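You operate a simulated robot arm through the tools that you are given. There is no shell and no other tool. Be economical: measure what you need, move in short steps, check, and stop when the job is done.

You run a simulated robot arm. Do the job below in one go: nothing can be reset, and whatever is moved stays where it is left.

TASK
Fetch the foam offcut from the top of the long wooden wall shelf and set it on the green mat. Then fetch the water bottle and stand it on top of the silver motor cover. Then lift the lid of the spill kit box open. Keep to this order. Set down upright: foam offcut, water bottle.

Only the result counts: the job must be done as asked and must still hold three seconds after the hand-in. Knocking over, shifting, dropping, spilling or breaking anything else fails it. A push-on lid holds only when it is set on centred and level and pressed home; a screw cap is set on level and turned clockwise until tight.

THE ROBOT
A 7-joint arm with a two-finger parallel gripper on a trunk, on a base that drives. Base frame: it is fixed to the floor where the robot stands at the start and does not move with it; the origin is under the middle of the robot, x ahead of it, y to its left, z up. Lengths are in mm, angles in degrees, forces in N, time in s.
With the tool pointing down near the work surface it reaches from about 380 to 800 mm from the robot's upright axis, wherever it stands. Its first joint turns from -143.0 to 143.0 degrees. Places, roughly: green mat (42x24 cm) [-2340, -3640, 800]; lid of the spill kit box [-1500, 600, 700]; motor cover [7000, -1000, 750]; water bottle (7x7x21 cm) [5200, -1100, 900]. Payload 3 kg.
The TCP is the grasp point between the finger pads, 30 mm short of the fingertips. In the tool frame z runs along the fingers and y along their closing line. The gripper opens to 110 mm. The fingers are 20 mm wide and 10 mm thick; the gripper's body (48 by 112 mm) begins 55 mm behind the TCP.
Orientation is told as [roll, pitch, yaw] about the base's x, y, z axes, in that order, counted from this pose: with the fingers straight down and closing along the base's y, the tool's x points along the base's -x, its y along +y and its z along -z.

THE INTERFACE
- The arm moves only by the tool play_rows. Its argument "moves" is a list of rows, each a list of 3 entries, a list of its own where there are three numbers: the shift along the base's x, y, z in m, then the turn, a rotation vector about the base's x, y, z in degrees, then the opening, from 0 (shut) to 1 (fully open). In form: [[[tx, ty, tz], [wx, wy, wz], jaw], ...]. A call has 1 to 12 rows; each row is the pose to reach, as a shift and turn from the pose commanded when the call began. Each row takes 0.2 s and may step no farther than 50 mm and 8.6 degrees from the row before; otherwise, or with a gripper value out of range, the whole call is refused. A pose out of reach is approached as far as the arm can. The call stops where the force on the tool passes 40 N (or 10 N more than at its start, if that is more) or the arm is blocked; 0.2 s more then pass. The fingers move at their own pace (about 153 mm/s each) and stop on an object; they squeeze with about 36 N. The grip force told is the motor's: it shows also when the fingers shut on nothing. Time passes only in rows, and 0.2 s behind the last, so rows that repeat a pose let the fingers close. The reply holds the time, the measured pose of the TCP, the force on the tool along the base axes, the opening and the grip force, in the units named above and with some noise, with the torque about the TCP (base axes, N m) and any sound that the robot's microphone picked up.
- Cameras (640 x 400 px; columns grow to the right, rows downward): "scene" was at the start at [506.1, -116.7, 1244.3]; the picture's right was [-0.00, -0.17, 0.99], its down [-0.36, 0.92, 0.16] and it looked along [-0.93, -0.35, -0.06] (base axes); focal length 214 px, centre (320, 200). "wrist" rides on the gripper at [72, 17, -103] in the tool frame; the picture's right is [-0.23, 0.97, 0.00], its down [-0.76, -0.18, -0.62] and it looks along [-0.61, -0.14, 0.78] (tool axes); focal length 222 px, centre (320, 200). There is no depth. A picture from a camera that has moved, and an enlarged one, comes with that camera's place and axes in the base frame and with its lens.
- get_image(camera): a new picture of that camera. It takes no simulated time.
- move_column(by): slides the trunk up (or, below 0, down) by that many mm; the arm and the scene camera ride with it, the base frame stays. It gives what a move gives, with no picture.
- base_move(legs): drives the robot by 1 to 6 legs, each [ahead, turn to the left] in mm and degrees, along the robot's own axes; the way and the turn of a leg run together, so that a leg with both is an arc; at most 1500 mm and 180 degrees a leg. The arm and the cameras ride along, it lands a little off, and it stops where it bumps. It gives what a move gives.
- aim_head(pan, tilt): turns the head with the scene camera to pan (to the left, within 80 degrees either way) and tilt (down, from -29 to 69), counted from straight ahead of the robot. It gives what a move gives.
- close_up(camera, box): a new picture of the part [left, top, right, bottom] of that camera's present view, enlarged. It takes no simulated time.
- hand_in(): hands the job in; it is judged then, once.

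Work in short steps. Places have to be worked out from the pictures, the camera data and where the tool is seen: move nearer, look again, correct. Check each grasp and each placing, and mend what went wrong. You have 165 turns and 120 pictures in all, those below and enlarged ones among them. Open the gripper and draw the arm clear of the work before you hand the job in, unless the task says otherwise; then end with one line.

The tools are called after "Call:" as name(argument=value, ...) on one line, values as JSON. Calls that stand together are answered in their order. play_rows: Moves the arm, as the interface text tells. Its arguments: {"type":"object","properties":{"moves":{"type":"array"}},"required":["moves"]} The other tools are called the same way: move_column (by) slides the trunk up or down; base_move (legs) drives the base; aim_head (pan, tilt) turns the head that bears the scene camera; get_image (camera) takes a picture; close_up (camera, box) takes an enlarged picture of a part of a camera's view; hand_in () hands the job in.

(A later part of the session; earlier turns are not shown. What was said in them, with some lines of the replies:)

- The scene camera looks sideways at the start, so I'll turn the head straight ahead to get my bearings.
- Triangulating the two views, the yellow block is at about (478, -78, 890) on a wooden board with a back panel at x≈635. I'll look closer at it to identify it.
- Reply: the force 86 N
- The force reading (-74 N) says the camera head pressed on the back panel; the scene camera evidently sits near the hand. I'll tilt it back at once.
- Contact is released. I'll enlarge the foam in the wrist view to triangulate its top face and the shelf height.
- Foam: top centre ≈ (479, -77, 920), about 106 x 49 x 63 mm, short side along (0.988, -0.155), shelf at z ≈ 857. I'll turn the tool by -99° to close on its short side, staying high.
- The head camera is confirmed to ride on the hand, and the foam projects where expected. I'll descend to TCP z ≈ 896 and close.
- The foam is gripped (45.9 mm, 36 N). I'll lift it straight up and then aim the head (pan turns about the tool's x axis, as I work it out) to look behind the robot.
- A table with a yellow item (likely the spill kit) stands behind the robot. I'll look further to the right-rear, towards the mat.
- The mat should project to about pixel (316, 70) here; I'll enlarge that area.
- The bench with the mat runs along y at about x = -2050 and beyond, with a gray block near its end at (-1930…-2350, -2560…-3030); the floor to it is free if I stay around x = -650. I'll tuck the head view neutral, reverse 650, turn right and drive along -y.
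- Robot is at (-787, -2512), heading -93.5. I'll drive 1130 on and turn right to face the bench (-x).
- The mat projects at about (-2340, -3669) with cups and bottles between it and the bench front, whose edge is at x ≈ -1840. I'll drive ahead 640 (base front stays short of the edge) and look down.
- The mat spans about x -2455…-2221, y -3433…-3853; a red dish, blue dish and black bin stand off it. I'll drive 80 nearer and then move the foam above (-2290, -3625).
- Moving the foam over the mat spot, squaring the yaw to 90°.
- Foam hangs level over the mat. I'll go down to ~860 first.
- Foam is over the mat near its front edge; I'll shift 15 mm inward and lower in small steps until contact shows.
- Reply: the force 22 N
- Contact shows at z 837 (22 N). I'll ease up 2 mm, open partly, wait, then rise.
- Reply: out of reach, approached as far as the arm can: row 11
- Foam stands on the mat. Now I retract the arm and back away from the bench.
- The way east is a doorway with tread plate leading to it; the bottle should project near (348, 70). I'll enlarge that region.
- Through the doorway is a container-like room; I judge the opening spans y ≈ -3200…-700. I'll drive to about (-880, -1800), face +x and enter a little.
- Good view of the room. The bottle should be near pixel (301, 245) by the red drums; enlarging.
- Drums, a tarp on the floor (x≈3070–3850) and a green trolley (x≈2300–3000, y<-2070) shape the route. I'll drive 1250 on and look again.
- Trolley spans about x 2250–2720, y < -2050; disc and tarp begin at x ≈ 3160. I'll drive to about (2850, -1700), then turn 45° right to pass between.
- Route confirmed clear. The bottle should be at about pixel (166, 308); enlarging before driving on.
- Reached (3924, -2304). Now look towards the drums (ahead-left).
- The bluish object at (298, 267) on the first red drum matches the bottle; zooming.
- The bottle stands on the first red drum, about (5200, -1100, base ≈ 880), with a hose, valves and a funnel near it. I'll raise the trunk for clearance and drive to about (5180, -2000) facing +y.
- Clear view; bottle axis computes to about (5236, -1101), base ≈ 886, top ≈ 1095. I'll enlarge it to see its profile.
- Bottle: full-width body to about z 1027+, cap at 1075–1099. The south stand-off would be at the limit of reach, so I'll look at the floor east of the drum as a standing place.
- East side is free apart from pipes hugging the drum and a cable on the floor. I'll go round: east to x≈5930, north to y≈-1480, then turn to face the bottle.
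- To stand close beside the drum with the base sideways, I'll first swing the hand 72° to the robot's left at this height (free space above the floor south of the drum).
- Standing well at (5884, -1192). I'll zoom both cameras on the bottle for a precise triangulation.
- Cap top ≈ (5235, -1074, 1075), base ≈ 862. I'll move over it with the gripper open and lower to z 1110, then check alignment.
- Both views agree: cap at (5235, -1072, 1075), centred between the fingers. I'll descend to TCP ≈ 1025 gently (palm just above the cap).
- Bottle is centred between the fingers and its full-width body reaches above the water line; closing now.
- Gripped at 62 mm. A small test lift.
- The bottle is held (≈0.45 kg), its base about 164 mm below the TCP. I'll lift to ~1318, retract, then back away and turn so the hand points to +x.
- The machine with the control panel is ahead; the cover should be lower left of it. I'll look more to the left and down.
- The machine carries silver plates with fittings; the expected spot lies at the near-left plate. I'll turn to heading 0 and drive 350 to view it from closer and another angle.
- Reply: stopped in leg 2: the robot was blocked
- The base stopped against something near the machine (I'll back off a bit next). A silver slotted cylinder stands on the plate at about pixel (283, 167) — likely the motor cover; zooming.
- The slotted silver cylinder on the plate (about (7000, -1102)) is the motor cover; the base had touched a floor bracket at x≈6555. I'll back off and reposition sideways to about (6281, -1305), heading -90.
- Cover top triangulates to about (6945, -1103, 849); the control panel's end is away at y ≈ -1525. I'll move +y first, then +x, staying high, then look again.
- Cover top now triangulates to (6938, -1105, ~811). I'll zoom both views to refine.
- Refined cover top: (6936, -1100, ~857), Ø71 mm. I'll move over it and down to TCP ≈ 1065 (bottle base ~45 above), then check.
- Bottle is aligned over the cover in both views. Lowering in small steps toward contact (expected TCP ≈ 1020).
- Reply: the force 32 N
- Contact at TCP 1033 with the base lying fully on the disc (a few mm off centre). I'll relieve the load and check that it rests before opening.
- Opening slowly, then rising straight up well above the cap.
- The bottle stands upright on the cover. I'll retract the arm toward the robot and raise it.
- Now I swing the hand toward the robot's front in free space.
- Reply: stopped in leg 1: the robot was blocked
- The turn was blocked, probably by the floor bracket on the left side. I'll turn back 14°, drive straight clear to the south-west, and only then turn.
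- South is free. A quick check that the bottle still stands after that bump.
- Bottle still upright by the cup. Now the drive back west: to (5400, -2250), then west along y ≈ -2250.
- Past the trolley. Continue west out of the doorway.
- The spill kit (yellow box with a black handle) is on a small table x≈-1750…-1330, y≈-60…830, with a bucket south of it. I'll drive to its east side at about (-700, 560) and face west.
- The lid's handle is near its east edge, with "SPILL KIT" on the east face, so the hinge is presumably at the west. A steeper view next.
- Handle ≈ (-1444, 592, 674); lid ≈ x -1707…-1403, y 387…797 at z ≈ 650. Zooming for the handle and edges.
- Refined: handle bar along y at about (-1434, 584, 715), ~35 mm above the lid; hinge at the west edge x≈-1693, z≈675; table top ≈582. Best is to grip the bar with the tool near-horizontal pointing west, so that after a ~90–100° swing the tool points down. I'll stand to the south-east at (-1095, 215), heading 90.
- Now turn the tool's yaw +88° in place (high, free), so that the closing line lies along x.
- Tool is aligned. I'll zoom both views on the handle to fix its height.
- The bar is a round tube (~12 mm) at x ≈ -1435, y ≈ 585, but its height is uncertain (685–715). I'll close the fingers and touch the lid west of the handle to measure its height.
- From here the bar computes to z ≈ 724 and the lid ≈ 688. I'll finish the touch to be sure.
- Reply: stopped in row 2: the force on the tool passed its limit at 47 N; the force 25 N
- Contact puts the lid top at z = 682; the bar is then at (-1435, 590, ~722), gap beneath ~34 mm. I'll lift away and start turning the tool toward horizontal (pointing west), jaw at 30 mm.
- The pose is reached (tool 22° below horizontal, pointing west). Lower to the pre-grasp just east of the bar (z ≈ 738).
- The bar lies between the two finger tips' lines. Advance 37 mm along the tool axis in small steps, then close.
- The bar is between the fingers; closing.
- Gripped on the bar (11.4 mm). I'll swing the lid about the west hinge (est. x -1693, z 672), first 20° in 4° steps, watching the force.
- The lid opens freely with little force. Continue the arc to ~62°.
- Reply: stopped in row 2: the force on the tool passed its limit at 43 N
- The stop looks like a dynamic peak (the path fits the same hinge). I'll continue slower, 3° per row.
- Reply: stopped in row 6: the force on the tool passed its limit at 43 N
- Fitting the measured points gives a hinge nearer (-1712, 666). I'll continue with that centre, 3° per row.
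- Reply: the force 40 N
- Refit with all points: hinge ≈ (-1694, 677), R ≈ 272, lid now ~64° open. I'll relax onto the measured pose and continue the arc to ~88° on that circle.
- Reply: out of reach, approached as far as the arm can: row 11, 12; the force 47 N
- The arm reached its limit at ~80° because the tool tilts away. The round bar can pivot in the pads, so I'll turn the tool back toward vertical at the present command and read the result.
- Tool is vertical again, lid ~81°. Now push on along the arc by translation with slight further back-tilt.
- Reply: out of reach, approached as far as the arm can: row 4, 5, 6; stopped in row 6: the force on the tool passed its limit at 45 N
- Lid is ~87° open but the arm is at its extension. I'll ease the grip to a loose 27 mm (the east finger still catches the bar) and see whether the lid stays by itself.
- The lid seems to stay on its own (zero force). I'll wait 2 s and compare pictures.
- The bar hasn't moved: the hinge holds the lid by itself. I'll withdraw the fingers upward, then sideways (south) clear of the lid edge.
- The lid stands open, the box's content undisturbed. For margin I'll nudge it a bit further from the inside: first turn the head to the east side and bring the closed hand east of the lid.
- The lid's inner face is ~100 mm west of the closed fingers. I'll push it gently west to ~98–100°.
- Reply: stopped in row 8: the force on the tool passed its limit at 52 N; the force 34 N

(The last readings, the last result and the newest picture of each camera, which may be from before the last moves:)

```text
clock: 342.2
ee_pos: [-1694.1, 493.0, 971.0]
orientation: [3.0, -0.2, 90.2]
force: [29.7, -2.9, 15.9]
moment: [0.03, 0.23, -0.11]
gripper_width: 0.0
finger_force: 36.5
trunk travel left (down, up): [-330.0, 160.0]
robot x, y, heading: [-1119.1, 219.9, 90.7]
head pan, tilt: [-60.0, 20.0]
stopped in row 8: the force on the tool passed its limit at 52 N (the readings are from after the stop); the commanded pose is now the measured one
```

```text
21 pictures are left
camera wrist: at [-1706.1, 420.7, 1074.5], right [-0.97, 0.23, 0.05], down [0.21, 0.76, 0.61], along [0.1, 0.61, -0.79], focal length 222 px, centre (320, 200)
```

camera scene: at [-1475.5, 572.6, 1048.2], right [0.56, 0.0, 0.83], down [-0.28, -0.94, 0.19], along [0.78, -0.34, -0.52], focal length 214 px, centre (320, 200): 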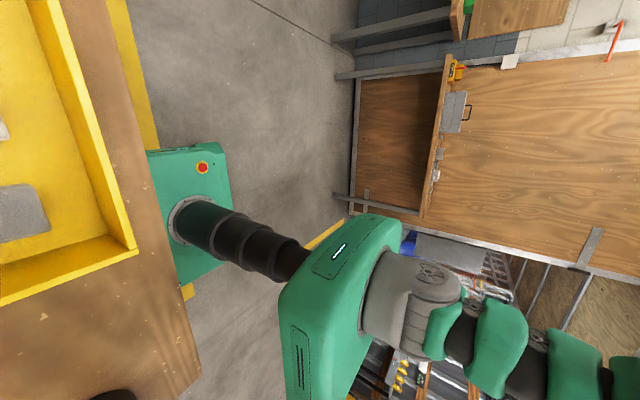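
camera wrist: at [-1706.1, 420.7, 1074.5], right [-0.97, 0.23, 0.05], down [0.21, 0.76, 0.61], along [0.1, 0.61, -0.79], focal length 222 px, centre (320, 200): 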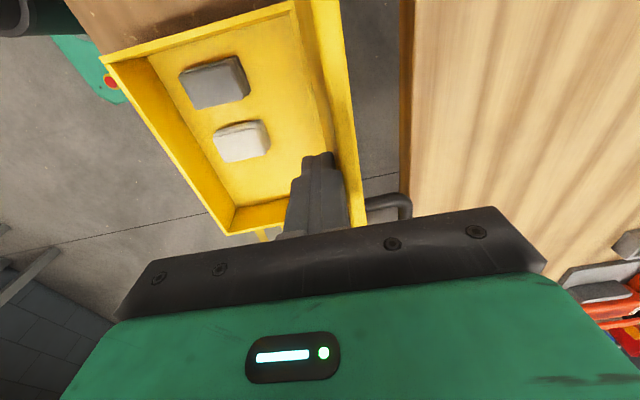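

It stops firmly at slightly past vertical (likely the hinge stop). I'll back off east, rise and look at the lid.

Call:
play_rows(moves=[[[0.02, 0, 0], [0, 0, 0], 0], [[0.06, 0, 0.01], [0, 0, 0], 0], [[0.1, 0, 0.04], [0, 0, 0], 0], [[0.14, 0, 0.08], [0, 0, 0], 0], [[0.18, 0, 0.12], [0, 0, 0], 0], [[0.22, 0, 0.15], [0, 0, 0], 0.3], [[0.26, 0, 0.17], [0, 0, 0], 0.6], [[0.3, 0, 0.17], [0, 0, 0], 0.6], [[0.3, 0, 0.17], [0, 0, 0], 0.6]])

Call:
aim_head(pan=30, tilt=20)

Call:
get_image(camera="scene")

Call:
get_image(camera="wrist")

```text
refused: row 4 steps farther than a row can; nothing moved
```

```text
clock: 343.8
ee_pos: [-1695.5, 494.3, 969.1]
orientation: [3.1, -0.1, 90.1]
force: [45.2, -3.6, -2.7]
moment: [0.03, -0.06, -0.11]
gripper_width: 0.0
finger_force: 35.9
trunk travel left (down, up): [-330.0, 160.0]
robot x, y, heading: [-1120.8, 217.2, 90.4]
head pan, tilt: [30.0, 20.0]
```

```text
20 pictures are left
camera scene: at [-1737.6, 572.5, 1019.8], right [0.84, 0.0, -0.55], down [0.19, -0.94, 0.29], along [-0.51, -0.34, -0.79], focal length 214 px, centre (320, 200)
```

scene: 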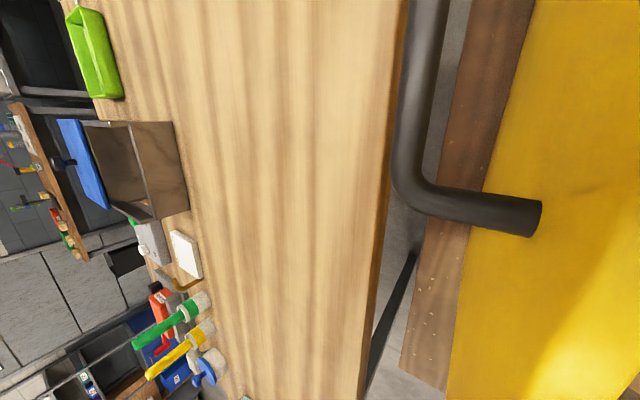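

```text
19 pictures are left
camera wrist: at [-1706.5, 420.9, 1074.1], right [-0.97, 0.23, 0.05], down [0.21, 0.76, 0.61], along [0.1, 0.61, -0.79], focal length 222 px, centre (320, 200)
```

wrist: 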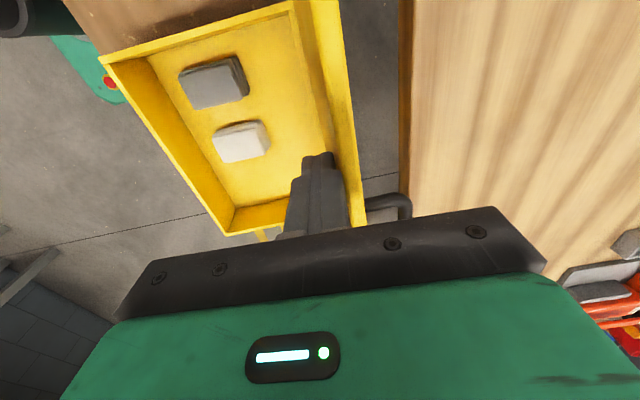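

The rows were refused (step too long) and the head now sits west of the lid. I'll release the push by 8 mm, rise straight up, then go east in shorter steps.

Call:
play_rows(moves=[[[0.008, 0, 0.003], [0, 0, 0], 0], [[0.01, 0, 0.03], [0, 0, 0], 0], [[0.012, 0, 0.07], [0, 0, 0], 0], [[0.014, 0, 0.11], [0, 0, 0], 0], [[0.03, 0, 0.145], [0, 0, 0], 0], [[0.07, 0, 0.16], [0, 0, 0], 0], [[0.11, 0, 0.17], [0, 0, 0], 0.3], [[0.155, 0, 0.17], [0, 0, 0], 0.6], [[0.2, 0, 0.17], [0, 0, 0], 0.6], [[0.245, 0, 0.17], [0, 0, 0], 0.6]])

Call:
get_image(camera="scene")

```text
clock: 346.0
ee_pos: [-1453.0, 491.0, 1136.8]
orientation: [3.1, -0.1, 90.1]
force: [-0.3, -0.1, 0.0]
moment: [0.01, -0.08, 0.0]
gripper_width: 66.0
finger_force: 0.0
trunk travel left (down, up): [-330.0, 160.0]
robot x, y, heading: [-1117.8, 215.8, 90.7]
head pan, tilt: [30.0, 20.0]
```

```text
18 pictures are left
camera scene: at [-1496.2, 571.1, 1186.8], right [0.84, 0.0, -0.55], down [0.19, -0.94, 0.28], along [-0.51, -0.34, -0.79], focal length 214 px, centre (320, 200)
```

scene: 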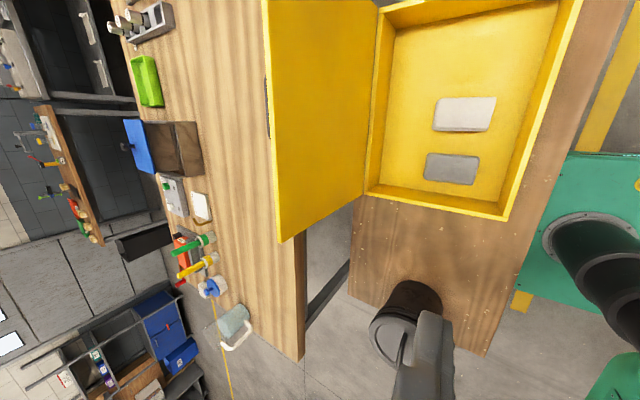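

The lid stands past vertical and holds; the box contents are in place. I'll draw the arm further clear and check once more.

Call:
play_rows(moves=[[[0.04, 0.01, 0.02], [0, 0, 0], 0.6], [[0.08, 0.02, 0.03], [0, 0, 0], 0.6], [[0.12, 0.03, 0.03], [0, 0, 0], 0.6], [[0.12, 0.03, 0.03], [0, 0, 0], 0.6], [[0.12, 0.03, 0.03], [0, 0, 0], 0.6], [[0.12, 0.03, 0.03], [0, 0, 0], 0.6], [[0.12, 0.03, 0.03], [0, 0, 0], 0.6], [[0.12, 0.03, 0.03], [0, 0, 0], 0.6]])

Call:
get_image(camera="scene")

```text
clock: 347.8
ee_pos: [-1331.1, 523.3, 1169.5]
orientation: [3.1, 0.0, 90.0]
force: [-0.4, 1.0, -0.2]
moment: [-0.01, 0.01, 0.01]
gripper_width: 66.0
finger_force: 0.0
trunk travel left (down, up): [-330.0, 160.0]
robot x, y, heading: [-1119.3, 222.5, 90.6]
head pan, tilt: [30.0, 20.0]
```

```text
17 pictures are left
camera scene: at [-1374.6, 603.3, 1219.7], right [0.84, 0.0, -0.55], down [0.19, -0.94, 0.29], along [-0.51, -0.34, -0.79], focal length 214 px, centre (320, 200)
```

scene: 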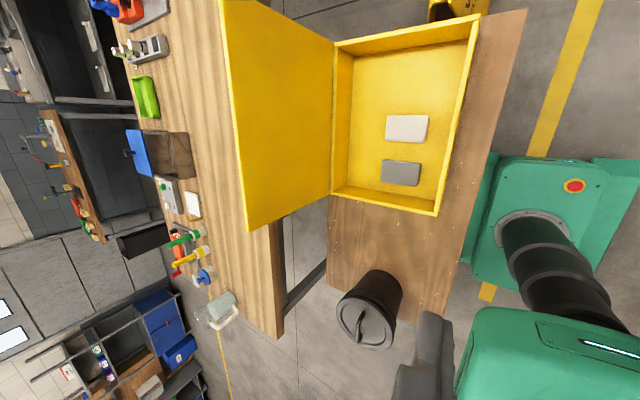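

The lid stays open, the gripper is open and the arm is clear, and the foam and bottle are placed. Handing in.

Call:
hand_in()

```text
The job is handed in.
```

I did all three steps in the order asked and handed the job in: the foam offcut is on the green mat, the water bottle stands upright on the silver motor cover, and the spill kit lid is open and holding past vertical. The base was blocked twice near the machine, most likely by a floor bracket, and the camera head pressed briefly on the shelf's back panel early on. I saw nothing knocked over or moved afterwards.
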